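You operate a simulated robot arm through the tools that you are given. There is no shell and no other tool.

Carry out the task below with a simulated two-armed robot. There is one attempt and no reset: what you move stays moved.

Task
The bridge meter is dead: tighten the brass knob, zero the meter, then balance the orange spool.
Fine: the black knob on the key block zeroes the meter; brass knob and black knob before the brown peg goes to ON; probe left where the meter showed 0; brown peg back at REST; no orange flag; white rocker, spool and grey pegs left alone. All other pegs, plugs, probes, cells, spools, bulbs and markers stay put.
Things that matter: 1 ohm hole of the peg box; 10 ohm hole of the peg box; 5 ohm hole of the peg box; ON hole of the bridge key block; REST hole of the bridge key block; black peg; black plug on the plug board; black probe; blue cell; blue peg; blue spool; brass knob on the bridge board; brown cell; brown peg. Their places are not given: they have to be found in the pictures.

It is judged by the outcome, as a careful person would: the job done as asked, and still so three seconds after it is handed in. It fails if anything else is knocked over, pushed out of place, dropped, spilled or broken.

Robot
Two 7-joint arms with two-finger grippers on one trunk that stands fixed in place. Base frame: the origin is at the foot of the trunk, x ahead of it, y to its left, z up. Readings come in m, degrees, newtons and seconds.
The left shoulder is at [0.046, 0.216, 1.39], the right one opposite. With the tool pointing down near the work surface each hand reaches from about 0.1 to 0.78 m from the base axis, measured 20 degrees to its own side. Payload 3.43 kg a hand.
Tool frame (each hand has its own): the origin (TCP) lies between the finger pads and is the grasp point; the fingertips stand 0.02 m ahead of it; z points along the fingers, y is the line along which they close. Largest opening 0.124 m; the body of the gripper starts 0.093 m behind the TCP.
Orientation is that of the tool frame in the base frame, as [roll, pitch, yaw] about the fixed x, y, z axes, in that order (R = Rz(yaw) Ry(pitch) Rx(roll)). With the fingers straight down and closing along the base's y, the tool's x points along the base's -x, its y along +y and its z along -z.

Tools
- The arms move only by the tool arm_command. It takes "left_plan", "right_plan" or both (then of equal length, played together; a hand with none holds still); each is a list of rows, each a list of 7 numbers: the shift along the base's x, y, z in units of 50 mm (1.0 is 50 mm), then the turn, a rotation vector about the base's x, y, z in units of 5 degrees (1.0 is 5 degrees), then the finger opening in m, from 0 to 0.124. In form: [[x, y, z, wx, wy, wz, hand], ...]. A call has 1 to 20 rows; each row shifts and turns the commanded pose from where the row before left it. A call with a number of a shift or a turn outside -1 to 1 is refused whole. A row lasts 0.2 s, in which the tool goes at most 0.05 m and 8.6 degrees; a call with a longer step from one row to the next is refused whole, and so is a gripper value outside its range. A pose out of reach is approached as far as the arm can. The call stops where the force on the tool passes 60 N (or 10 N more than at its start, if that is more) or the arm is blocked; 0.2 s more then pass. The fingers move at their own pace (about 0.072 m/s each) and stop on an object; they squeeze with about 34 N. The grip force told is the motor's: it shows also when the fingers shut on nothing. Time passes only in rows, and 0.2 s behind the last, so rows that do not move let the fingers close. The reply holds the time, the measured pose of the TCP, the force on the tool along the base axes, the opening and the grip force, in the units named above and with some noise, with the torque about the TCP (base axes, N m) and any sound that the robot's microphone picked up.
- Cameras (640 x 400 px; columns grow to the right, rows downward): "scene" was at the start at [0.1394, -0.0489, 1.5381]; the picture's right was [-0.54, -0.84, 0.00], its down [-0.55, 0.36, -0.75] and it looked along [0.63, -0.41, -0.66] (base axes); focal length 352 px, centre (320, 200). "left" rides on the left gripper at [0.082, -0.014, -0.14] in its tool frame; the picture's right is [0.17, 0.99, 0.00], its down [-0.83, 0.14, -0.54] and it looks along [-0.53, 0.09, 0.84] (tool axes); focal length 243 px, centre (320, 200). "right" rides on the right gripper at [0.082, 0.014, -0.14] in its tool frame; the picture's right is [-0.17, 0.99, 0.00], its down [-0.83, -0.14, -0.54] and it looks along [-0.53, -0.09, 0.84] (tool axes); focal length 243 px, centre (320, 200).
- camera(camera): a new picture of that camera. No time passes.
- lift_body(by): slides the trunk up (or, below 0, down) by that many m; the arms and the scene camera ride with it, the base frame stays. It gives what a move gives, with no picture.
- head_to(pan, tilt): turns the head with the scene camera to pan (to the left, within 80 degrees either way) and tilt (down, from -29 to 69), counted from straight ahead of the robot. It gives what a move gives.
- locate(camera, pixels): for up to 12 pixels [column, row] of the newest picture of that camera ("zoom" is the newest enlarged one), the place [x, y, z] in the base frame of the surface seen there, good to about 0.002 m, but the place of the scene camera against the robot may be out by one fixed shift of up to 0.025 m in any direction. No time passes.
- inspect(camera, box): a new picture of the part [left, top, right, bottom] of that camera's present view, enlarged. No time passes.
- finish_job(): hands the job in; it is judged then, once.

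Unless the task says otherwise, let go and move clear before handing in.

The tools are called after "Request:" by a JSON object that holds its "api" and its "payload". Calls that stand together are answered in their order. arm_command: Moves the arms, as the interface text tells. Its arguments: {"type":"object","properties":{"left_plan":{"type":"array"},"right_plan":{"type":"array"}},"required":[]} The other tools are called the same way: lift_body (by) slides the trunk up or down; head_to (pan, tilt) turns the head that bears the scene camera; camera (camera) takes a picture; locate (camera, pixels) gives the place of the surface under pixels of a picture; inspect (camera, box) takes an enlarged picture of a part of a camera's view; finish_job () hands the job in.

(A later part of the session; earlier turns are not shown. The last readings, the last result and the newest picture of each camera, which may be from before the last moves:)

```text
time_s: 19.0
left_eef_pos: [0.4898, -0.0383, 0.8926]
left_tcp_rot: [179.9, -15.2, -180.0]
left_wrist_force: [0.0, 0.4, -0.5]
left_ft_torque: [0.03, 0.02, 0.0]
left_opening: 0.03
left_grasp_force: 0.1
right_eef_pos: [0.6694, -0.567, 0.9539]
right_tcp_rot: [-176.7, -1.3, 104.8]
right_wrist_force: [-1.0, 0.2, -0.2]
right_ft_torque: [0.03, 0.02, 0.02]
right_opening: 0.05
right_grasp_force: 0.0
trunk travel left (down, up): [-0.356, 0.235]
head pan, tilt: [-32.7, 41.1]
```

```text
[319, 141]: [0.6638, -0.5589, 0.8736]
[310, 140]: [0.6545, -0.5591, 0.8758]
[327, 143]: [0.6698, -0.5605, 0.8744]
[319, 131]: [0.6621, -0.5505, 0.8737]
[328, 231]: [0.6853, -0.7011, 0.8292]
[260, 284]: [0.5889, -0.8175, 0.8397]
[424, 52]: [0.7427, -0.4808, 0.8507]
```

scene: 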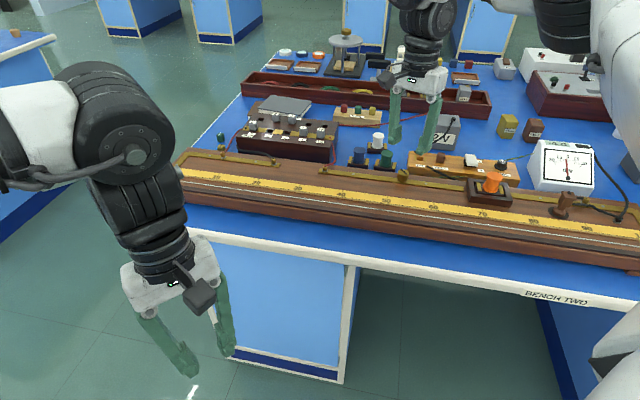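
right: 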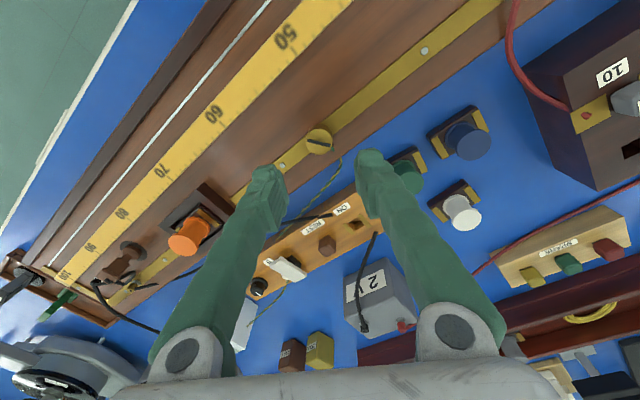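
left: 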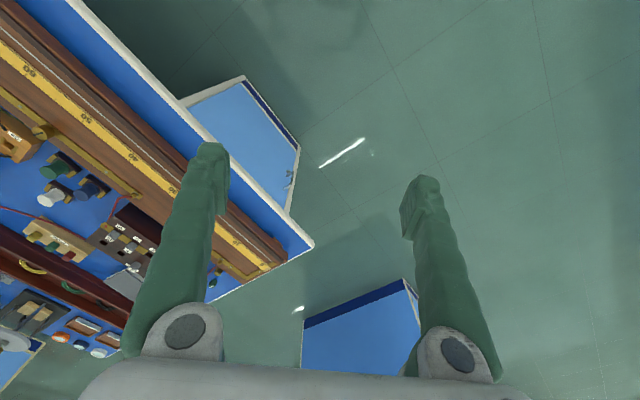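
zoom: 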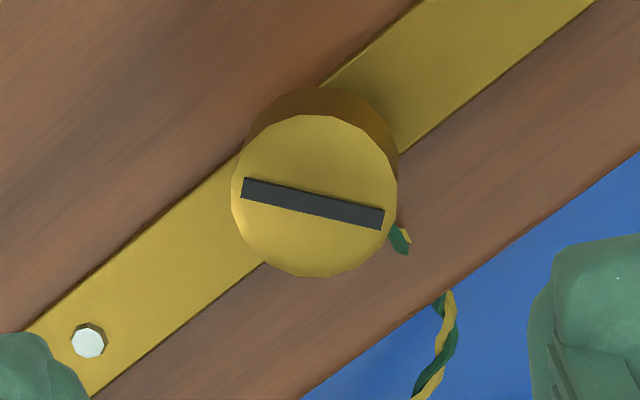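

The slot has turned about 118°, from 113° to about -5°, and I can't yet tell a knob stop from the wrist limit. I'll unwind the hand to about +80°, straighten the tilt and look again.

Request:
{"api": "arm_command", "payload": {"right_plan": [[0, 0, 0, -0.04, -0.35, 0.5, 0.05], [0, 0, 0, -0.04, -0.35, 0.5, 0.05], [0, 0, 0, 0, 0, 1, 0.05], [0, 0, 0, 0, 0, 1, 0.05], [0, 0, 0, 0, 0, 1, 0.05], [0, 0, 0, 0, 0, 1, 0.05], [0, 0, 0, 0, 0, 1, 0.05], [0, 0, 0, 0, 0, 1, 0.05], [0, 0, 0, 0, 0, 1, 0.05], [0, 0, 0, 0, 0, 1, 0.05], [0, 0, 0, 0, 0, 1, 0.05], [0, 0, 0, 0, 0, 1, 0.05], [0, 0, 0, 0, 0, 1, 0.05], [0, 0, 0, 0, 0, 1, 0.05], [0, 0, 0, 0, 0, 1, 0.05], [0, 0, 0, 0, 0, 1, 0.05], [0, 0, 0, 0, 0, 1, 0.05], [0, 0, 0, 0, 0, 1, 0.05]]}}

Request:
{"api": "arm_command", "payload": {"right_plan": [[0, 0, 0, 0, 0, 1, 0.05], [0, 0, 0, 0, 0, 1, 0.05], [0, 0, 0, 0, 0, 1, 0.05], [0, 0, 0, 0, 0, 1, 0.05], [0, 0, 0, 0, 0, 1, 0.05], [0, 0, 0, 0, 0, 1, 0.05], [0, 0, 0, 0, 0, 1, 0.05], [0, 0, 0, 0, 0, 1, 0.05], [0, 0, 0, 0, 0, 1, 0.05], [0, 0, 0, 0, 0, 1, 0.05], [0, 0, 0, 0, 0, 1, 0.05], [0, 0, 0, 0, 0, 1, 0.05], [0, 0, 0, 0, 0, 1, 0.05], [0, 0, 0, 0, 0, 1, 0.05], [0, 0, 0, 0, 0, 0, 0.05]]}}

Request:
{"api": "camera", "payload": {"camera": "right"}}

Request:
{"api": "camera", "payload": {"camera": "scene"}}

```text
time_s: 22.8
left_eef_pos: [0.4901, -0.0382, 0.8926]
left_tcp_rot: [180.0, -15.2, -180.0]
left_wrist_force: [1.3, -0.4, 0.1]
left_ft_torque: [0.0, 0.0, 0.04]
left_opening: 0.03
left_grasp_force: 0.1
right_eef_pos: [0.6685, -0.5677, 0.9553]
right_tcp_rot: [-179.9, 0.3, -170.1]
right_wrist_force: [-0.6, 0.1, 0.3]
right_ft_torque: [0.02, -0.01, -0.03]
right_opening: 0.0497
right_grasp_force: 0.0
trunk travel left (down, up): [-0.356, 0.235]
head pan, tilt: [-32.7, 41.1]
```

```text
time_s: 26.0
left_eef_pos: [0.4897, -0.0375, 0.892]
left_tcp_rot: [-180.0, -15.0, -180.0]
left_wrist_force: [0.6, 0.2, -0.4]
left_ft_torque: [0.01, 0.0, 0.03]
left_opening: 0.0301
left_grasp_force: 0.2
right_eef_pos: [0.6677, -0.5677, 0.9547]
right_tcp_rot: [-180.0, 0.2, -100.2]
right_wrist_force: [-0.2, 0.3, -0.1]
right_ft_torque: [-0.01, -0.01, -0.03]
right_opening: 0.0499
right_grasp_force: 0.1
trunk travel left (down, up): [-0.356, 0.235]
head pan, tilt: [-32.7, 41.1]
```

```text
taken
```

right: 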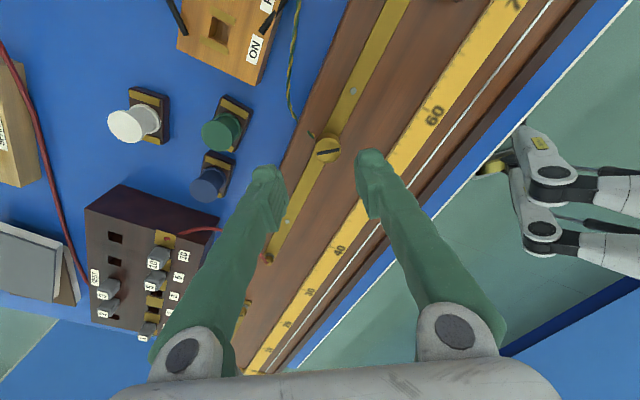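

```text
taken
```

scene: 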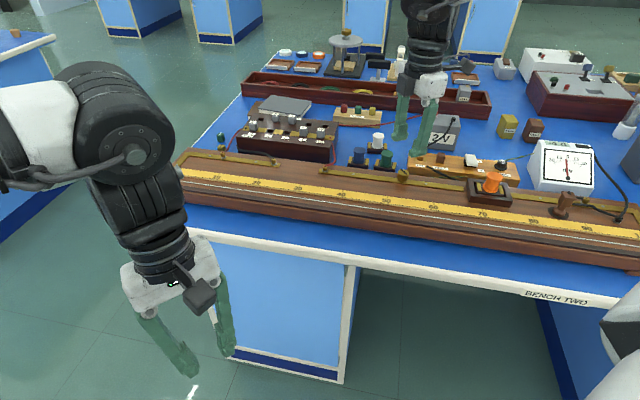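

The hand unwound cleanly to yaw -100 and is slightly off the knob at (327,149). I'll re-centre, descend and grip again.

Request:
{"api": "arm_command", "payload": {"right_plan": [[-0.118, 0.13, -0.2, 0, 0, 0, 0.05], [0, 0, -0.45, 0, 0, 0, 0.05], [0, 0, -0.45, 0, 0, 0, 0.05], [0, 0, -0.42, 0, 0, 0, 0.05], [0, 0, 0, 0, 0, 0, 0.02], [0, 0, 0, 0, 0, 0, 0.01], [0, 0, 0, 0, 0, 0, 0.01]]}}

Request:
{"api": "inspect", "payload": {"camera": "right", "box": [270, 140, 370, 220]}}

```text
time_s: 27.6
left_eef_pos: [0.4902, -0.0381, 0.8927]
left_tcp_rot: [-180.0, -15.2, -180.0]
left_wrist_force: [-0.8, 0.1, -0.2]
left_ft_torque: [-0.01, 0.0, -0.02]
left_opening: 0.03
left_grasp_force: 0.1
right_eef_pos: [0.6608, -0.5627, 0.8763]
right_tcp_rot: [179.9, 0.2, -100.1]
right_wrist_force: [0.8, -0.4, -5.1]
right_ft_torque: [-0.21, -0.05, -0.04]
right_opening: 0.0243
right_grasp_force: 44.9
trunk travel left (down, up): [-0.356, 0.235]
head pan, tilt: [-32.7, 41.1]
```

```text
5.00 times, centred on (320, 180) of right
```

zoom: 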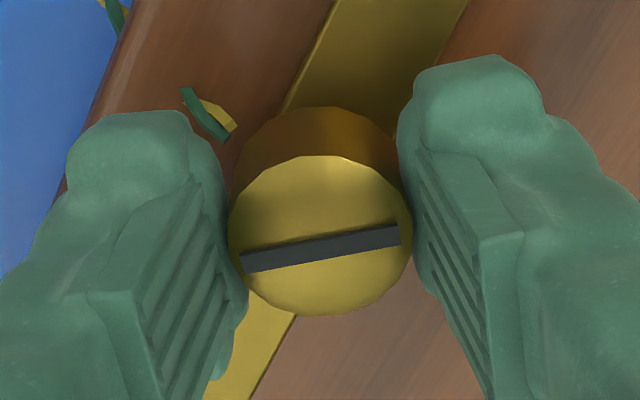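

The knob is gripped again. I'll turn clockwise another 30°.

Request:
{"api": "arm_command", "payload": {"right_plan": [[0, 0, 0, 0, 0, -1, 0.01], [0, 0, 0, 0, 0, -1, 0.01], [0, 0, 0, 0, 0, -1, 0.01], [0, 0, 0, 0, 0, -1, 0.01], [0, 0, 0, 0, 0, -1, 0.01], [0, 0, 0, 0, 0, -1, 0.01]]}}

Request:
{"api": "inspect", "payload": {"camera": "right", "box": [270, 140, 370, 220]}}

```text
time_s: 29.0
left_eef_pos: [0.4896, -0.0396, 0.8922]
left_tcp_rot: [-180.0, -15.3, 180.0]
left_wrist_force: [1.2, 0.9, -0.8]
left_ft_torque: [0.03, 0.0, -0.03]
left_opening: 0.0299
left_grasp_force: 0.1
right_eef_pos: [0.6617, -0.562, 0.8776]
right_tcp_rot: [179.8, 0.2, -130.4]
right_wrist_force: [-4.3, -0.2, -9.0]
right_ft_torque: [0.04, -0.01, 0.0]
right_opening: 0.0243
right_grasp_force: 45.1
trunk travel left (down, up): [-0.356, 0.235]
head pan, tilt: [-32.7, 41.1]
```

```text
5.00 times, centred on (320, 180) of right
```

zoom: 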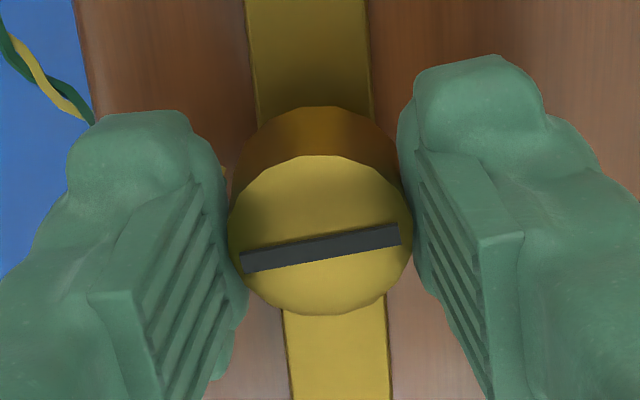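

It still turns freely, about 150° in total now. I'll continue another 40° clockwise.

Request:
{"api": "arm_command", "payload": {"right_plan": [[0, 0, 0, 0, 0, -1, 0.01], [0, 0, 0, 0, 0, -1, 0.01], [0, 0, 0, 0, 0, -1, 0.01], [0, 0, 0, 0, 0, -1, 0.01]]}}

Request:
{"api": "arm_command", "payload": {"right_plan": [[0, 0, 0, 0, 0, -1, 0.01], [0, 0, 0, 0, 0, -1, 0.01], [0, 0, 0, 0, 0, -1, 0.01], [0, 0, 0, 0, 0, -1, 0.01]]}}

Request:
{"api": "inspect", "payload": {"camera": "right", "box": [270, 140, 370, 220]}}

Request:
{"api": "inspect", "payload": {"camera": "scene", "box": [520, 130, 620, 200]}}

```text
time_s: 30.0
left_eef_pos: [0.4902, -0.0378, 0.8927]
left_tcp_rot: [-180.0, -15.2, 180.0]
left_wrist_force: [0.1, -0.6, 0.3]
left_ft_torque: [0.0, -0.01, 0.01]
left_opening: 0.03
left_grasp_force: 0.0
right_eef_pos: [0.6628, -0.5619, 0.878]
right_tcp_rot: [179.9, 0.2, -150.3]
right_wrist_force: [-2.1, 1.2, -11.6]
right_ft_torque: [0.09, 0.01, 0.4]
right_opening: 0.0249
right_grasp_force: 45.1
trunk travel left (down, up): [-0.356, 0.235]
head pan, tilt: [-32.7, 41.1]
```

```text
time_s: 31.0
left_eef_pos: [0.4892, -0.0386, 0.8921]
left_tcp_rot: [-180.0, -15.2, 180.0]
left_wrist_force: [0.3, 0.1, 0.0]
left_ft_torque: [0.01, -0.02, 0.01]
left_opening: 0.0301
left_grasp_force: 0.0
right_eef_pos: [0.6628, -0.5612, 0.878]
right_tcp_rot: [180.0, 0.2, -170.3]
right_wrist_force: [2.0, -0.9, -3.4]
right_ft_torque: [-0.09, 0.1, 0.55]
right_opening: 0.0247
right_grasp_force: 44.6
trunk travel left (down, up): [-0.356, 0.235]
head pan, tilt: [-32.7, 41.1]
```

```text
5.00 times, centred on (320, 180) of right
```

zoom: 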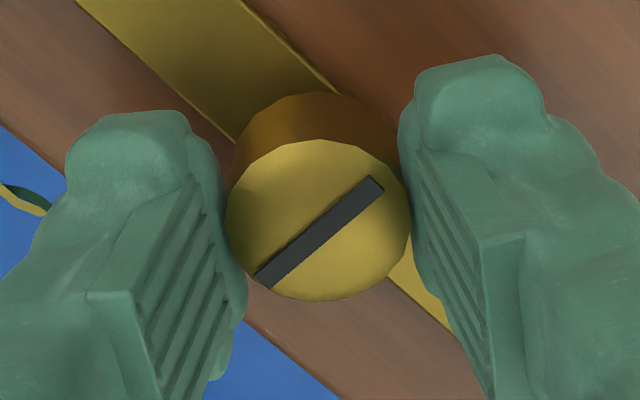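

```text
5.71 times, centred on (570, 165) of scene
```

zoom: 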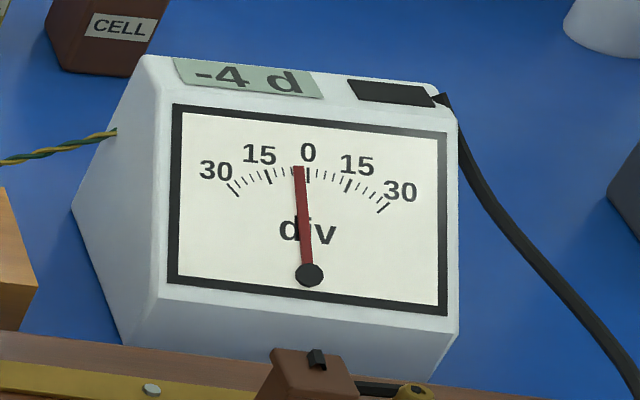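

The torque rose to 0.55 N·m and the fingers slipped: I turned the hand 70° but the slot moved only about 40°. So the knob has reached its stop and is tight. I'll release, rise, and check the left hand's surroundings.

Request:
{"api": "arm_command", "payload": {"right_plan": [[0, 0, 0, 0, 0, 0, 0.05], [0, 0, 0, 0, 0, 0, 0.05], [0, 0, 0.5, 0, 0, 0, 0.05], [0, 0, 0.8, 0, 0, 0, 0.05], [0, 0, 0.8, 0, 0, 0, 0.05], [0, 0, 0.8, 0, 0, 0, 0.05], [0, 0, 0, 0, 0, 0, 0.05]]}}

Request:
{"api": "camera", "payload": {"camera": "right"}}

Request:
{"api": "camera", "payload": {"camera": "left"}}

Request:
{"api": "inspect", "payload": {"camera": "scene", "box": [360, 130, 520, 230]}}

```text
time_s: 32.6
left_eef_pos: [0.4891, -0.0385, 0.893]
left_tcp_rot: [-180.0, -15.2, -179.9]
left_wrist_force: [0.3, -0.2, -0.1]
left_ft_torque: [0.01, 0.01, 0.01]
left_opening: 0.03
left_grasp_force: 0.1
right_eef_pos: [0.6629, -0.5613, 1.0236]
right_tcp_rot: [179.9, 0.3, -170.2]
right_wrist_force: [0.3, -0.3, 0.6]
right_ft_torque: [0.03, 0.02, -0.01]
right_opening: 0.05
right_grasp_force: 0.1
trunk travel left (down, up): [-0.356, 0.235]
head pan, tilt: [-32.7, 41.1]
```

```text
taken
```

right: 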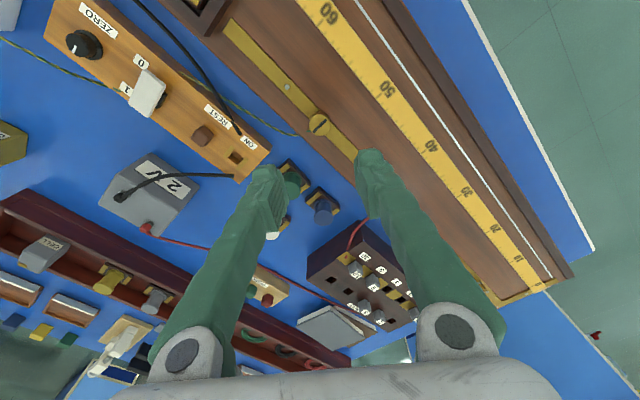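

```text
taken
```

left: 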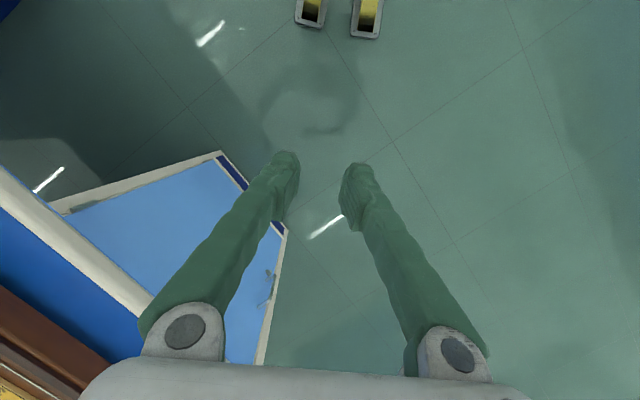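

```text
4.00 times, centred on (440, 180) of scene
```

zoom: 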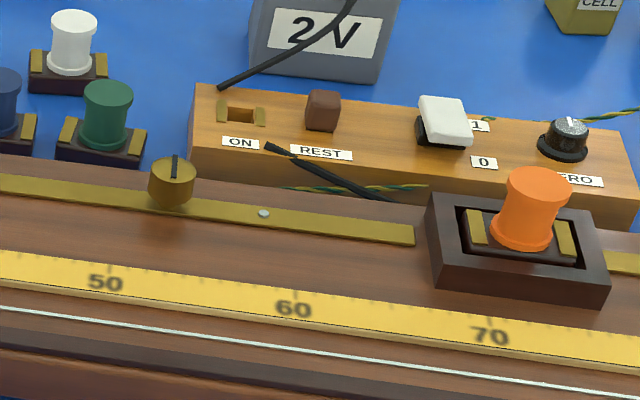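

The brass knob's slot now lies across the strip. Next I'll move the right hand toward the black ZERO knob, at about (0.58,-0.82), staying high to test reach.

Request:
{"api": "arm_command", "payload": {"right_plan": [[-0.28, -0.86, 0, 0, 0, 0, 0.05], [-0.28, -0.86, 0, 0, 0, 0, 0.05], [-0.28, -0.86, 0, 0, 0, 0, 0.05], [-0.28, -0.86, 0, 0, 0, 0, 0.05], [-0.28, -0.86, 0, 0, 0, 0, 0.05], [-0.28, -0.86, 0, 0, 0, 0, 0.05], [0, 0, 0, 0, 0, 0, 0.05]]}}

Request:
{"api": "camera", "payload": {"camera": "right"}}

Request:
{"api": "camera", "payload": {"camera": "scene"}}

```text
time_s: 34.2
left_eef_pos: [0.4896, -0.0375, 0.8921]
left_tcp_rot: [-179.9, -15.1, 180.0]
left_wrist_force: [-0.5, 0.2, 0.1]
left_ft_torque: [-0.03, 0.01, 0.05]
left_opening: 0.0298
left_grasp_force: 0.1
right_eef_pos: [0.578, -0.8191, 1.0251]
right_tcp_rot: [-180.0, 0.1, -170.2]
right_wrist_force: [-0.4, 0.3, -0.2]
right_ft_torque: [-0.09, 0.01, -0.01]
right_opening: 0.0501
right_grasp_force: 0.2
trunk travel left (down, up): [-0.356, 0.235]
head pan, tilt: [-32.7, 41.1]
```

```text
taken
```

right: 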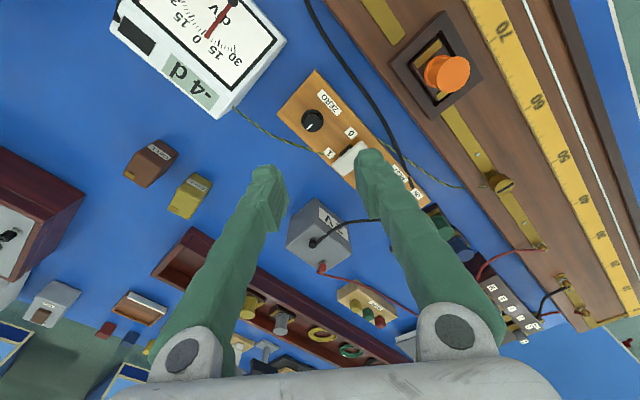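

```text
taken
```

scene: 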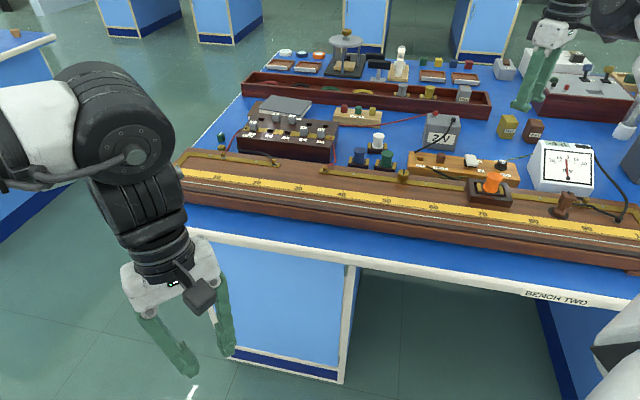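

The hand reached over the ZERO knob, which appears at (312,121). I'll enlarge and locate it.

Request:
{"api": "inspect", "payload": {"camera": "right", "box": [272, 96, 352, 146]}}

Request:
{"api": "locate", "payload": {"camera": "right", "pixels": [[312, 122], [304, 122], [320, 122], [312, 114], [312, 130], [298, 118], [340, 150], [297, 100], [220, 118], [265, 40]]}}

```text
8.00 times, centred on (312, 121) of right
```

zoom: 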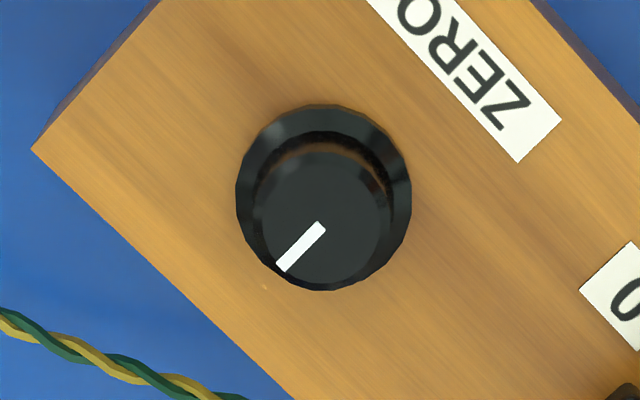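

```text
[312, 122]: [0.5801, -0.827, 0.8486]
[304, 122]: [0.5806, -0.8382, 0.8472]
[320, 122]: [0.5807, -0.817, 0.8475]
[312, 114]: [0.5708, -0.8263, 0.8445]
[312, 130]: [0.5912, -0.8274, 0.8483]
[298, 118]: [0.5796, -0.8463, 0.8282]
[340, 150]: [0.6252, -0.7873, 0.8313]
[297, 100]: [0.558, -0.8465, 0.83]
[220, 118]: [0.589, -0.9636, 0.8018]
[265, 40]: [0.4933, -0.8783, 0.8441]
```

The ZERO knob's top centre is about (0.5815,-0.827,0.848), with its pointer at about -40°, facing away from the board. I'll turn the hand +35° so the fingers stay clear of the white rocker, and descend to z=0.90.

Request:
{"api": "arm_command", "payload": {"right_plan": [[0.07, -0.154, -0.3, 0, 0, 1, 0.046], [0, 0, -0.4, 0, 0, 1, 0.046], [0, 0, -0.4, 0, 0, 1, 0.046], [0, 0, -0.4, 0, 0, 1, 0.046], [0, 0, -0.4, 0, 0, 1, 0.046], [0, 0, -0.4, 0, 0, 1, 0.046], [0, 0, -0.2, 0, 0, 1, 0.046], [0, 0, 0, 0, 0, 0, 0.046]]}}

Request:
{"api": "camera", "payload": {"camera": "right"}}

Request:
{"api": "camera", "payload": {"camera": "scene"}}

```text
time_s: 36.0
left_eef_pos: [0.4897, -0.0387, 0.892]
left_tcp_rot: [-180.0, -15.1, 179.9]
left_wrist_force: [-1.3, 0.0, 0.5]
left_ft_torque: [-0.01, 0.0, 0.03]
left_opening: 0.0302
left_grasp_force: 0.0
right_eef_pos: [0.5815, -0.8265, 0.8988]
right_tcp_rot: [180.0, 0.2, -135.1]
right_wrist_force: [0.0, 0.7, 0.3]
right_ft_torque: [-0.02, 0.03, -0.03]
right_opening: 0.046
right_grasp_force: 0.1
trunk travel left (down, up): [-0.356, 0.235]
head pan, tilt: [-32.7, 41.1]
```

```text
taken
```

right: 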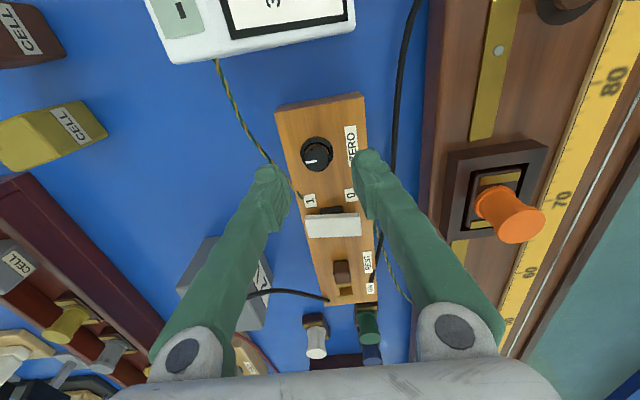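

```text
taken
```

scene: 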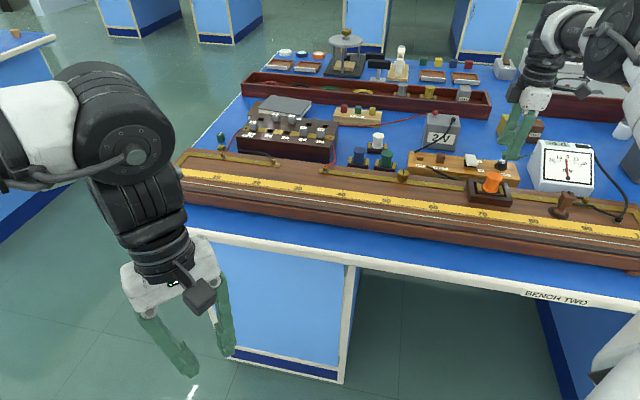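

The hand reached z=0.90 above the knob at (317,154). I'll check centring before descending.

Request:
{"api": "inspect", "payload": {"camera": "right", "box": [280, 130, 360, 180]}}

Request:
{"api": "locate", "payload": {"camera": "right", "pixels": [[317, 156], [308, 156], [325, 156], [317, 148], [317, 164], [340, 145], [310, 208], [302, 140]]}}

```text
8.00 times, centred on (320, 155) of right
```

zoom: 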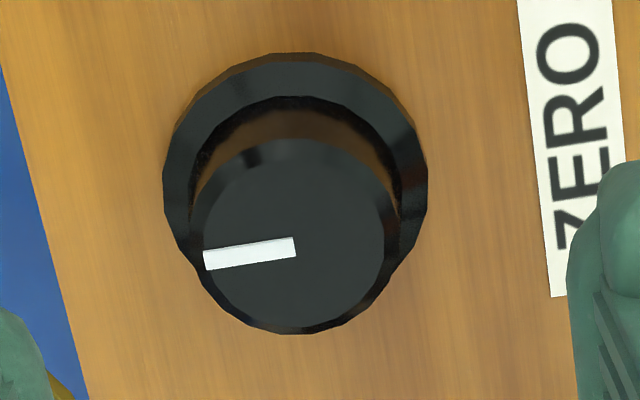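

```text
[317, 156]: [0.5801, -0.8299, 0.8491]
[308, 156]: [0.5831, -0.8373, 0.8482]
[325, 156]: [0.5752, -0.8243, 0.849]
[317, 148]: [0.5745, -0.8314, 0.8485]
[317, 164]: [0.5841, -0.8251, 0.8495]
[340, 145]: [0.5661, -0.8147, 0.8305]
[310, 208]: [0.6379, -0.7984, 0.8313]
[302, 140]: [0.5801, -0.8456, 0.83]
```

The knob centre is confirmed at about (0.582,-0.828). I'll descend and grip gently by its upper barrel.

Request:
{"api": "arm_command", "payload": {"right_plan": [[0.01, -0.03, -0.3, 0, 0, 0, 0.046], [0, 0, -0.3, 0, 0, 0, 0.046], [0, 0, -0.26, 0, 0, 0, 0.046], [0, 0, 0, 0, 0, 0, 0.03], [0, 0, 0, 0, 0, 0, 0.015], [0, 0, 0, 0, 0, 0, 0.015]]}}

Request:
{"api": "inspect", "payload": {"camera": "right", "box": [270, 120, 370, 200]}}

Request:
{"api": "inspect", "payload": {"camera": "scene", "box": [520, 130, 620, 200]}}

```text
time_s: 37.4
left_eef_pos: [0.4901, -0.0382, 0.8917]
left_tcp_rot: [180.0, -15.3, -179.9]
left_wrist_force: [0.1, -0.6, 0.6]
left_ft_torque: [0.03, -0.01, -0.04]
left_opening: 0.03
left_grasp_force: 0.1
right_eef_pos: [0.583, -0.8291, 0.8543]
right_tcp_rot: [180.0, 0.2, -135.2]
right_wrist_force: [2.5, -2.5, -1.6]
right_ft_torque: [-0.06, -0.03, 0.02]
right_opening: 0.0227
right_grasp_force: 44.8
trunk travel left (down, up): [-0.356, 0.235]
head pan, tilt: [-32.7, 41.1]
```

```text
5.00 times, centred on (320, 160) of right
```

zoom: 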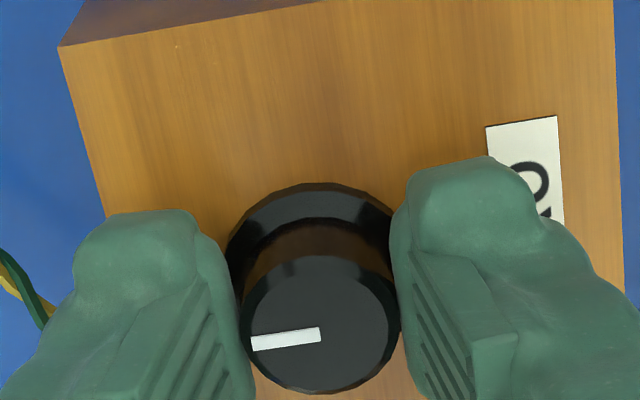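

```text
5.71 times, centred on (570, 165) of scene
```

zoom: 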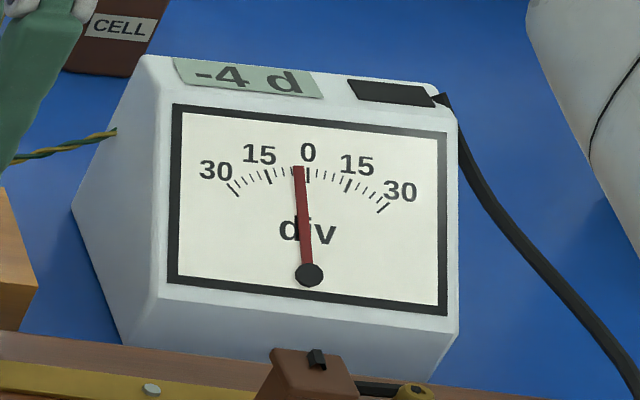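

The black knob is gripped, with an opening of 0.0227, and the meter still shows -4 d. I'll turn it clockwise 5° and read the meter.

Request:
{"api": "arm_command", "payload": {"right_plan": [[0, 0, 0, 0, 0, -1, 0.015], [0, 0, 0, 0, 0, 0, 0.015]]}}

Request:
{"api": "inspect", "payload": {"camera": "scene", "box": [520, 130, 620, 200]}}

Request:
{"api": "inspect", "payload": {"camera": "right", "box": [270, 120, 370, 200]}}

```text
time_s: 38.0
left_eef_pos: [0.4907, -0.0385, 0.8916]
left_tcp_rot: [-179.9, -15.3, 180.0]
left_wrist_force: [0.3, 0.5, -0.6]
left_ft_torque: [-0.03, -0.02, 0.01]
left_opening: 0.0301
left_grasp_force: 0.0
right_eef_pos: [0.5821, -0.828, 0.855]
right_tcp_rot: [179.9, 0.2, -140.1]
right_wrist_force: [2.8, -5.2, -0.8]
right_ft_torque: [-0.02, -0.07, 0.02]
right_opening: 0.0223
right_grasp_force: 45.5
trunk travel left (down, up): [-0.356, 0.235]
head pan, tilt: [-32.7, 41.1]
```

```text
5.71 times, centred on (570, 165) of scene
```

zoom: 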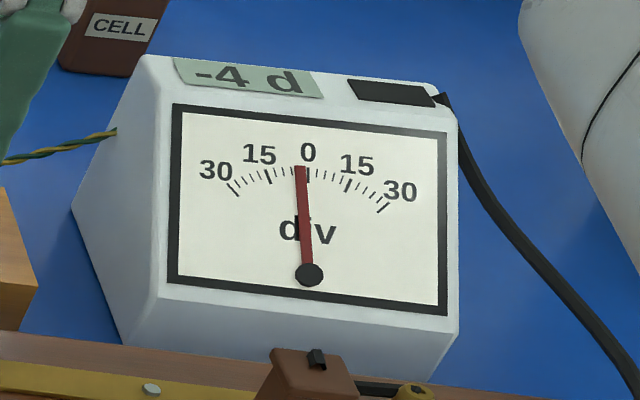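

```text
5.00 times, centred on (320, 160) of right
```

zoom: 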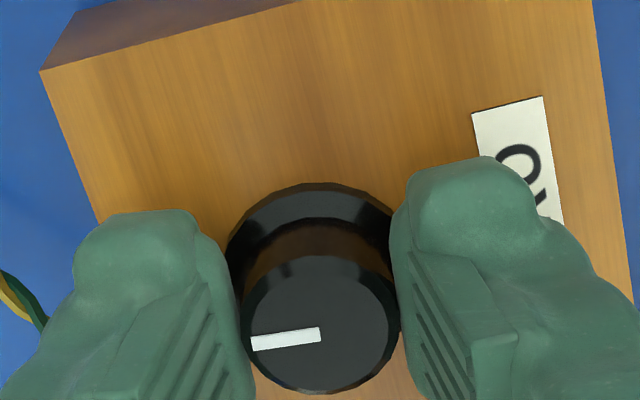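

The knob follows the hand, and the needle may have moved a hair toward 0, though the display still reads -4. I'll turn another 10° clockwise.

Request:
{"api": "arm_command", "payload": {"right_plan": [[0, 0, 0, 0, 0, -1, 0.015], [0, 0, 0, 0, 0, -1, 0.015], [0, 0, 0, 0, 0, 0, 0.015]]}}

Request:
{"api": "inspect", "payload": {"camera": "scene", "box": [520, 130, 620, 200]}}

```text
time_s: 38.8
left_eef_pos: [0.488, -0.0386, 0.8922]
left_tcp_rot: [-180.0, -15.1, -180.0]
left_wrist_force: [0.3, 1.0, -0.6]
left_ft_torque: [-0.02, 0.02, 0.02]
left_opening: 0.03
left_grasp_force: 0.0
right_eef_pos: [0.5821, -0.8293, 0.8555]
right_tcp_rot: [180.0, 0.2, -150.1]
right_wrist_force: [1.6, -6.7, -1.3]
right_ft_torque: [-0.02, -0.06, 0.01]
right_opening: 0.0225
right_grasp_force: 45.1
trunk travel left (down, up): [-0.356, 0.235]
head pan, tilt: [-32.7, 41.1]
```

```text
5.71 times, centred on (570, 165) of scene
```

zoom: 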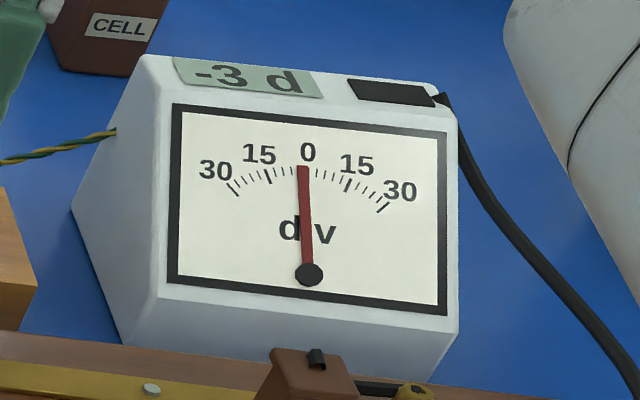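

The meter now reads -3 after 15°, so clockwise is the right way. I'll turn 15° more.

Request:
{"api": "arm_command", "payload": {"right_plan": [[0, 0.02, 0, 0, 0, -1, 0.015], [0, 0, 0, 0, 0, -1, 0.015], [0, 0, 0, 0, 0, -1, 0.015], [0, 0, 0, 0, 0, 0, 0.015]]}}

Request:
{"api": "inspect", "payload": {"camera": "scene", "box": [520, 130, 620, 200]}}

```text
time_s: 39.8
left_eef_pos: [0.4909, -0.0393, 0.8924]
left_tcp_rot: [-180.0, -15.3, -180.0]
left_wrist_force: [-0.4, 0.0, -0.6]
left_ft_torque: [0.0, 0.02, 0.01]
left_opening: 0.0299
left_grasp_force: 0.0
right_eef_pos: [0.5833, -0.8285, 0.8558]
right_tcp_rot: [-179.9, 0.3, -165.3]
right_wrist_force: [6.2, -16.5, 3.6]
right_ft_torque: [-0.23, 0.04, -0.04]
right_opening: 0.0222
right_grasp_force: 45.1
trunk travel left (down, up): [-0.356, 0.235]
head pan, tilt: [-32.7, 41.1]
```

```text
5.71 times, centred on (570, 165) of scene
```

zoom: 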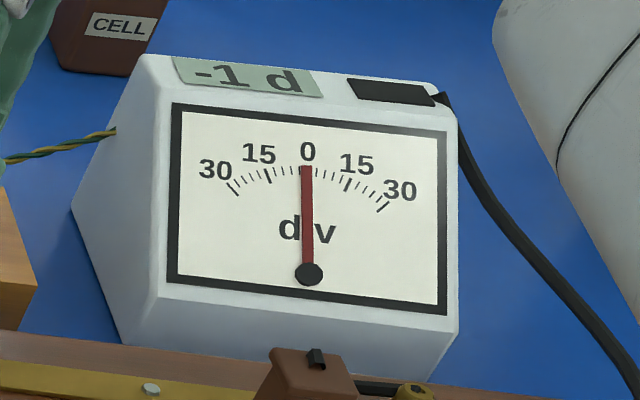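

The meter reads -1. I'll ease the side force by moving -y a little and turn 5° at a time.

Request:
{"api": "arm_command", "payload": {"right_plan": [[-0.01, -0.025, 0, 0, 0, -0.5, 0.015], [0, 0, 0, 0, 0, -0.5, 0.015], [0, 0, 0, 0, 0, 0, 0.015]]}}

Request:
{"api": "inspect", "payload": {"camera": "scene", "box": [520, 130, 620, 200]}}

```text
time_s: 40.6
left_eef_pos: [0.4897, -0.0391, 0.8938]
left_tcp_rot: [179.9, -15.3, 179.9]
left_wrist_force: [0.6, 0.4, 0.9]
left_ft_torque: [-0.02, 0.01, 0.05]
left_opening: 0.0299
left_grasp_force: 0.0
right_eef_pos: [0.5819, -0.828, 0.8566]
right_tcp_rot: [179.9, 0.1, -170.2]
right_wrist_force: [9.0, -12.1, 2.5]
right_ft_torque: [-0.05, -0.35, -0.02]
right_opening: 0.0226
right_grasp_force: 45.2
trunk travel left (down, up): [-0.356, 0.235]
head pan, tilt: [-32.7, 41.1]
```

```text
5.71 times, centred on (570, 165) of scene
```

zoom: 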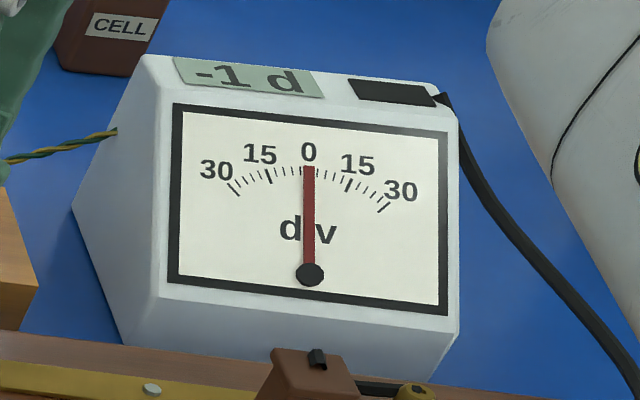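

Request:
{"api": "arm_command", "payload": {"right_plan": [[0, 0, 0, 0, 0, -0.5, 0.015], [0, 0, 0, 0, 0, -0.3, 0.015], [0, 0, 0, 0, 0, 0, 0.015]]}}

Request:
{"api": "inspect", "payload": {"camera": "scene", "box": [520, 130, 620, 200]}}

```text
time_s: 41.4
left_eef_pos: [0.49, -0.0384, 0.8931]
left_tcp_rot: [-179.9, -15.3, -179.9]
left_wrist_force: [-0.4, -0.7, 0.1]
left_ft_torque: [0.02, 0.0, -0.02]
left_opening: 0.03
left_grasp_force: 0.0
right_eef_pos: [0.583, -0.8298, 0.8562]
right_tcp_rot: [179.8, 0.2, -174.2]
right_wrist_force: [12.1, -12.0, 4.0]
right_ft_torque: [-0.13, -0.13, 0.0]
right_opening: 0.0223
right_grasp_force: 45.2
trunk travel left (down, up): [-0.356, 0.235]
head pan, tilt: [-32.7, 41.1]
```

```text
5.71 times, centred on (570, 165) of scene
```

zoom: 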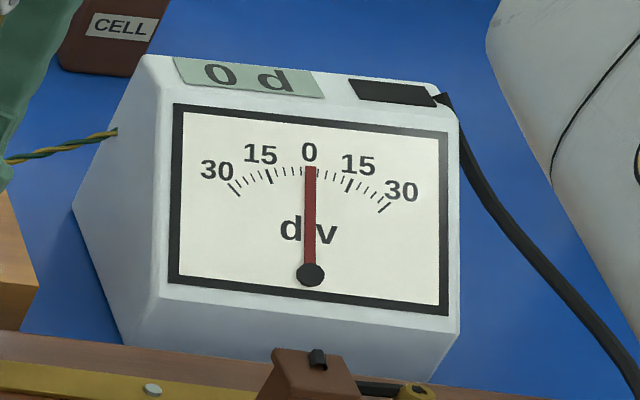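

The meter reads 0 d, just past the -1/0 rounding boundary. I'll turn about 3.5° more to centre it on true zero, then check.

Request:
{"api": "arm_command", "payload": {"right_plan": [[0, 0, 0, 0, 0, -0.7, 0.015], [0, 0, 0, 0, 0, 0, 0.015]]}}

Request:
{"api": "inspect", "payload": {"camera": "scene", "box": [520, 130, 620, 200]}}

```text
time_s: 42.0
left_eef_pos: [0.4895, -0.0391, 0.8922]
left_tcp_rot: [-180.0, -15.3, 180.0]
left_wrist_force: [-0.8, -1.2, 0.1]
left_ft_torque: [0.04, -0.03, 0.01]
left_opening: 0.0302
left_grasp_force: 0.0
right_eef_pos: [0.5818, -0.8278, 0.8557]
right_tcp_rot: [180.0, 0.2, -177.7]
right_wrist_force: [12.0, -11.1, 4.5]
right_ft_torque: [-0.12, -0.16, -0.02]
right_opening: 0.0225
right_grasp_force: 44.9
trunk travel left (down, up): [-0.356, 0.235]
head pan, tilt: [-32.7, 41.1]
```

```text
5.71 times, centred on (570, 165) of scene
```

zoom: 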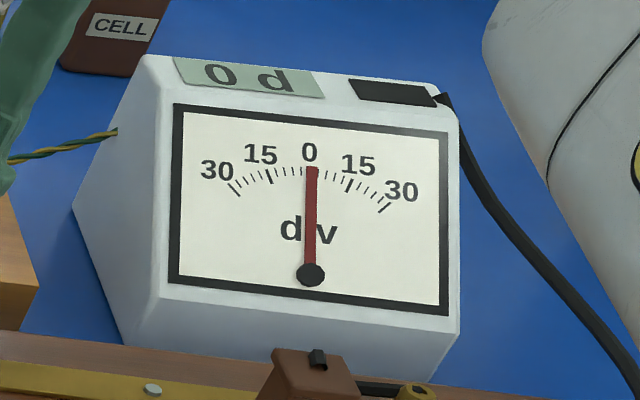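

The meter stays at 0 d. I'll ease the side force, open the fingers and rise, then re-check the meter.

Request:
{"api": "arm_command", "payload": {"right_plan": [[0.016, -0.016, 0, 0, 0, 0, 0.015], [0, 0, 0, 0, 0, 0, 0.046], [0, 0, 0, 0, 0, 0, 0.046], [0, 0, 0.5, 0, 0, 0, 0.046], [0, 0, 0.8, 0, 0, 0, 0.046], [0, 0, 0.8, 0, 0, 0, 0.046], [0, 0, 0.3, 0, 0, 0, 0.046]]}}

Request:
{"api": "inspect", "payload": {"camera": "scene", "box": [520, 130, 620, 200]}}

Request:
{"api": "camera", "payload": {"camera": "right"}}

```text
time_s: 43.6
left_eef_pos: [0.4881, -0.0383, 0.8933]
left_tcp_rot: [180.0, -15.1, -180.0]
left_wrist_force: [0.1, -0.2, 0.1]
left_ft_torque: [0.0, -0.01, 0.02]
left_opening: 0.03
left_grasp_force: 0.1
right_eef_pos: [0.5816, -0.8297, 0.9761]
right_tcp_rot: [179.9, 0.1, -177.7]
right_wrist_force: [0.5, 0.3, -0.3]
right_ft_torque: [0.03, -0.01, 0.01]
right_opening: 0.0462
right_grasp_force: 0.0
trunk travel left (down, up): [-0.356, 0.235]
head pan, tilt: [-32.7, 41.1]
```

```text
5.71 times, centred on (570, 165) of scene
```

zoom: 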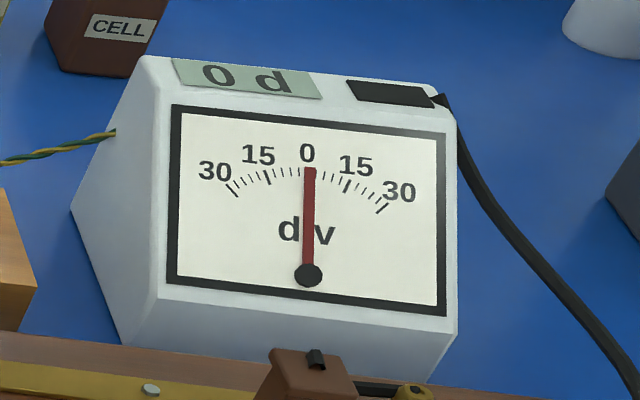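

```text
taken
```

right: 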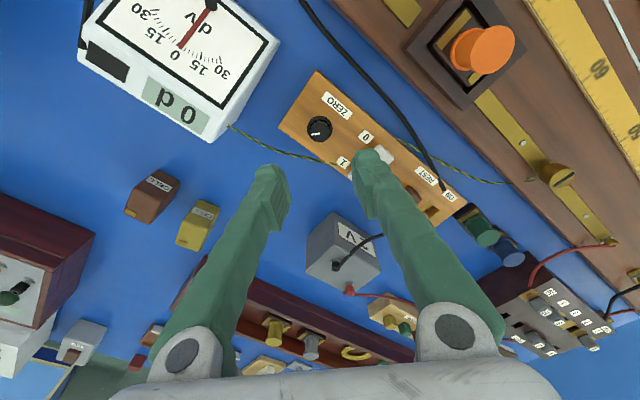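

The ZERO knob is released and the meter still reads 0 d. Next I'll go above the brown peg, near (0.68,-0.714), with the hand turned +43° so the fingers close across the block.

Request:
{"api": "arm_command", "payload": {"right_plan": [[0.2, 0.23, 0.1, 0, 0, 1, 0.05], [0.3, 0.347, 0, 0, 0, 1, 0.05], [0.3, 0.347, 0, 0, 0, 1, 0.05], [0.3, 0.347, 0, 0, 0, 1, 0.05], [0.3, 0.347, 0, 0, 0, 1, 0.05], [0.3, 0.347, 0, 0, 0, 1, 0.05], [0.3, 0.347, 0, 0, 0, 1, 0.05], [0, 0, 0, 0, 0, 1, 0.05], [0, 0, 0, 0, 0, 0.54, 0.05], [0, 0, 0, 0, 0, 0, 0.05]]}}

Request:
{"api": "camera", "payload": {"camera": "right"}}

Request:
{"api": "inspect", "payload": {"camera": "scene", "box": [400, 130, 520, 205]}}

```text
time_s: 45.8
left_eef_pos: [0.4902, -0.0385, 0.8927]
left_tcp_rot: [179.9, -15.1, 179.9]
left_wrist_force: [-0.6, -0.2, 0.8]
left_ft_torque: [0.02, -0.04, 0.03]
left_opening: 0.0299
left_grasp_force: 0.1
right_eef_pos: [0.6828, -0.7144, 0.9806]
right_tcp_rot: [179.9, 0.3, -135.0]
right_wrist_force: [0.1, 0.2, 0.6]
right_ft_torque: [-0.01, -0.02, -0.01]
right_opening: 0.0501
right_grasp_force: 0.1
trunk travel left (down, up): [-0.356, 0.235]
head pan, tilt: [-32.7, 41.1]
```

```text
taken
```

right: 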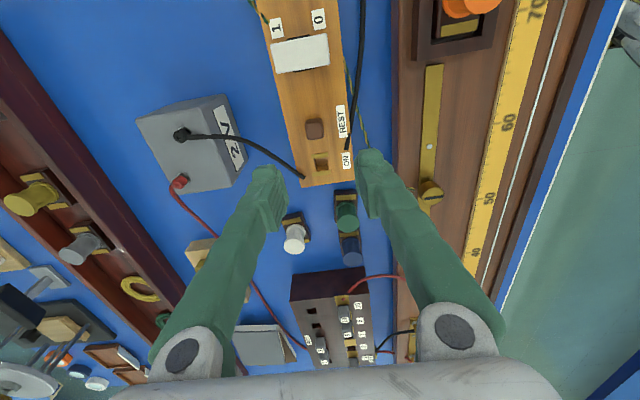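

```text
5.33 times, centred on (460, 168) of scene
```

zoom: 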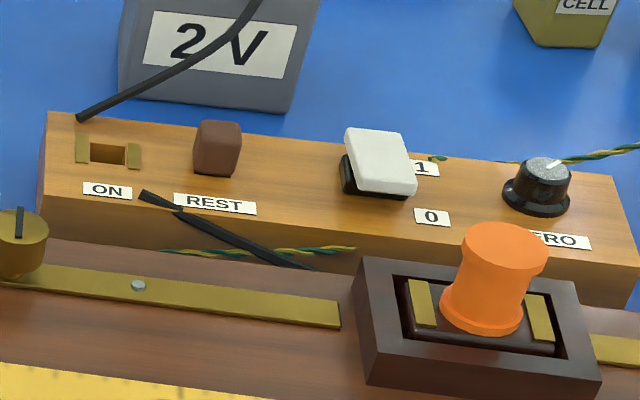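

The peg is at (314,128) and the ON hole at (321,162), with black wires ending at the block's front and back near ON. I'll zoom in and locate the peg edges, the hole and the wires.

Request:
{"api": "inspect", "payload": {"camera": "right", "box": [270, 95, 370, 195]}}

Request:
{"api": "locate", "payload": {"camera": "right", "pixels": [[314, 128], [306, 128], [322, 128], [314, 120], [314, 137], [321, 163], [310, 164], [331, 162], [320, 171], [304, 178], [350, 145], [322, 184]]}}

```text
4.00 times, centred on (320, 145) of right
```

zoom: 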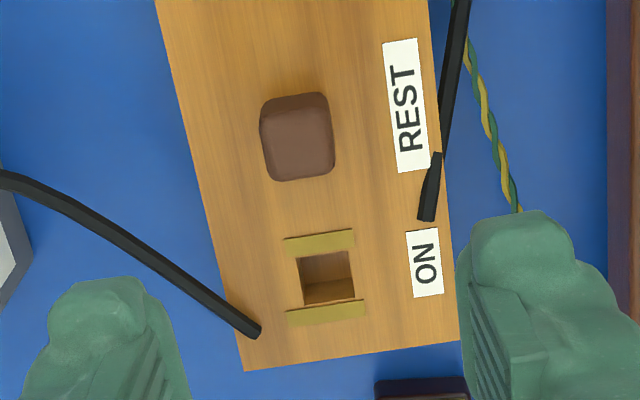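

```text
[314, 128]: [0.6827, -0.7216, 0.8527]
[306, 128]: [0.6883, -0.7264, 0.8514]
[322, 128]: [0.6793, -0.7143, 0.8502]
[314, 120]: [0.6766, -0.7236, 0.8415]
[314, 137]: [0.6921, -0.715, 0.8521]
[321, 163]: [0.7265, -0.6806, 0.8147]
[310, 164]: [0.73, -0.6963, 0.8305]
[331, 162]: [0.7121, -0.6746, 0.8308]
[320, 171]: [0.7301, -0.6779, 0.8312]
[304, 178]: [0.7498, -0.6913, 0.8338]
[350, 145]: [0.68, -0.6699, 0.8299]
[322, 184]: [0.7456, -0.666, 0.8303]
```

The peg's top centre is about (0.6845,-0.7195,0.853) and the ON hole is about 0.051 m along the board at (0.722,-0.683). I'll centre on the peg, descend to z=0.90 and check again.

Request:
{"api": "arm_command", "payload": {"right_plan": [[0.034, -0.1, -0.4, 0, 0, 0, 0.044], [0, 0, -0.6, 0, 0, 0, 0.044], [0, 0, -0.6, 0, 0, 0, 0.044], [0, 0, 0, 0, 0, 0, 0.044]]}}

Request:
{"api": "inspect", "payload": {"camera": "right", "box": [270, 120, 370, 220]}}

Request:
{"api": "camera", "payload": {"camera": "right"}}

```text
time_s: 46.8
left_eef_pos: [0.4899, -0.0392, 0.8924]
left_tcp_rot: [-180.0, -15.2, 179.9]
left_wrist_force: [0.1, -0.9, -0.6]
left_ft_torque: [-0.03, -0.03, -0.01]
left_opening: 0.03
left_grasp_force: 0.1
right_eef_pos: [0.684, -0.7191, 0.9014]
right_tcp_rot: [180.0, 0.3, -135.0]
right_wrist_force: [-0.1, -0.4, 0.4]
right_ft_torque: [-0.01, -0.05, 0.02]
right_opening: 0.0441
right_grasp_force: 0.0
trunk travel left (down, up): [-0.356, 0.235]
head pan, tilt: [-32.7, 41.1]
```

```text
4.00 times, centred on (320, 170) of right
```

zoom: 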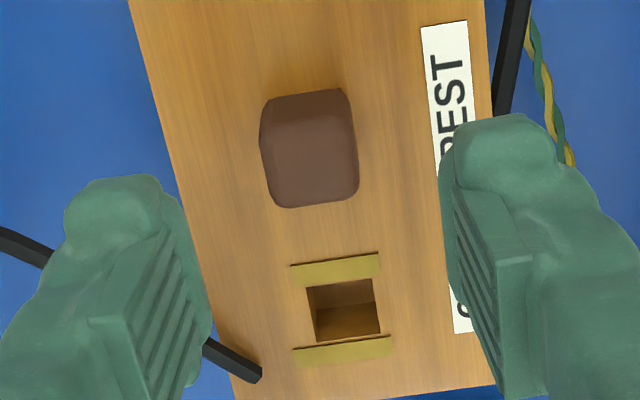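

```text
taken
```

right: 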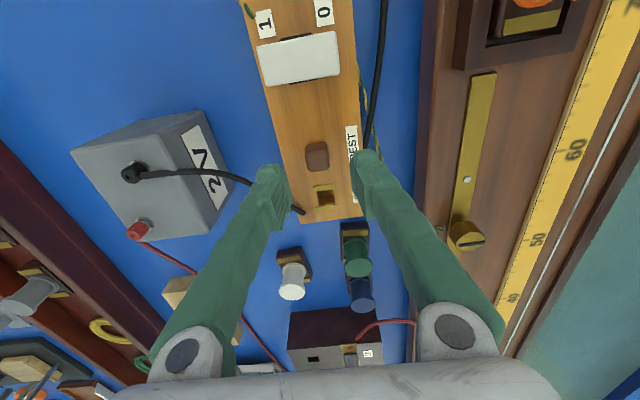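

The peg appears at (318,160), within about 3 mm of the projected grasp axis at (320,162). I'll locate the peg top and the hole rim precisely.

Request:
{"api": "locate", "payload": {"camera": "right", "pixels": [[318, 159], [310, 160], [325, 157], [316, 150], [318, 168], [324, 187], [328, 207], [314, 194], [338, 193], [318, 200], [334, 195]]}}

```text
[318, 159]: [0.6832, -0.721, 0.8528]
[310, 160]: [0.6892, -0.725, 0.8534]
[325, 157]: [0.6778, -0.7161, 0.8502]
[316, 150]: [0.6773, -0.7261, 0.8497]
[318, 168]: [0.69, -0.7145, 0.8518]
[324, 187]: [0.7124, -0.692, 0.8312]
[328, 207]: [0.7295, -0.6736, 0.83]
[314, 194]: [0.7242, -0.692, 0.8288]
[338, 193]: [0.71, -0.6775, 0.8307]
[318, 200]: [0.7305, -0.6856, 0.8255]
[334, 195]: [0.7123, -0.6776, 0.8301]
```

The peg centre is (0.6836,-0.7205) and the ON hole is about (0.721,-0.683). I'll descend, grip the peg and lift it 60 mm.

Request:
{"api": "arm_command", "payload": {"right_plan": [[-0.01, -0.028, -0.3, 0, 0, 0, 0.044], [0, 0, -0.3, 0, 0, 0, 0.044], [0, 0, -0.24, 0, 0, 0, 0.044], [0, 0, 0, 0, 0, 0, 0.03], [0, 0, 0, 0, 0, 0, 0.01], [0, 0, 0, 0, 0, 0, 0.01]]}}

Request:
{"api": "inspect", "payload": {"camera": "right", "box": [260, 120, 380, 220]}}

```text
time_s: 48.2
left_eef_pos: [0.4894, -0.039, 0.8923]
left_tcp_rot: [-179.9, -15.1, 180.0]
left_wrist_force: [0.2, 1.1, -0.5]
left_ft_torque: [-0.02, 0.04, -0.01]
left_opening: 0.0302
left_grasp_force: 0.1
right_eef_pos: [0.6839, -0.7198, 0.8595]
right_tcp_rot: [179.9, 0.2, -135.1]
right_wrist_force: [0.2, 0.4, -0.1]
right_ft_torque: [-0.02, -0.01, 0.0]
right_opening: 0.0181
right_grasp_force: 33.6
trunk travel left (down, up): [-0.356, 0.235]
head pan, tilt: [-32.7, 41.1]
```

```text
4.00 times, centred on (320, 170) of right
```

zoom: 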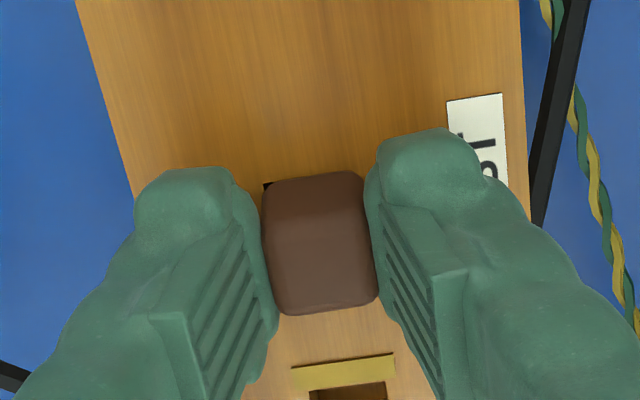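

The peg is gripped at 0.0181 with no side load. I'll lift it straight up slowly.

Request:
{"api": "arm_command", "payload": {"right_plan": [[0, 0, 0.25, 0, 0, 0, 0.01], [0, 0, 0.35, 0, 0, 0, 0.01], [0, 0, 0.4, 0, 0, 0, 0.01], [0, 0, 0.2, 0, 0, 0, 0.01], [0, 0, 0, 0, 0, 0, 0.01]]}}

Request:
{"api": "camera", "payload": {"camera": "right"}}

Request:
{"api": "inspect", "payload": {"camera": "scene", "box": [400, 120, 520, 195]}}

```text
time_s: 49.4
left_eef_pos: [0.4891, -0.039, 0.8934]
left_tcp_rot: [180.0, -15.2, -180.0]
left_wrist_force: [-0.3, 0.5, -0.1]
left_ft_torque: [0.03, -0.01, -0.02]
left_opening: 0.0299
left_grasp_force: 0.1
right_eef_pos: [0.6836, -0.7203, 0.9198]
right_tcp_rot: [179.9, 0.2, -134.9]
right_wrist_force: [0.2, -0.3, 0.6]
right_ft_torque: [0.0, -0.01, 0.02]
right_opening: 0.0098
right_grasp_force: 0.1
trunk travel left (down, up): [-0.356, 0.235]
head pan, tilt: [-32.7, 41.1]
```

```text
taken
```

right: 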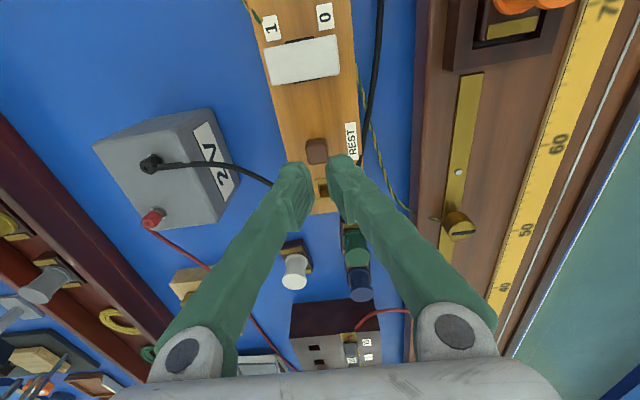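

```text
5.33 times, centred on (460, 158) of scene
```

zoom: 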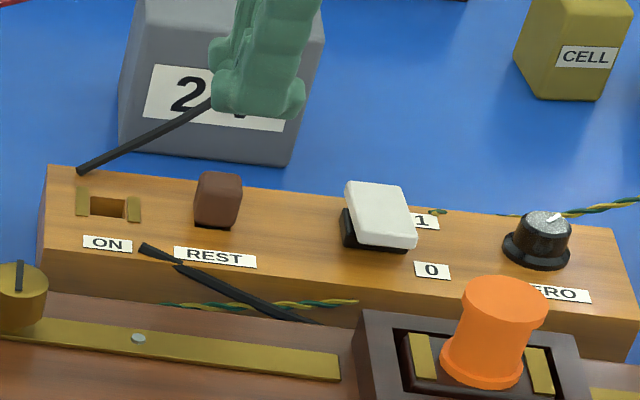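

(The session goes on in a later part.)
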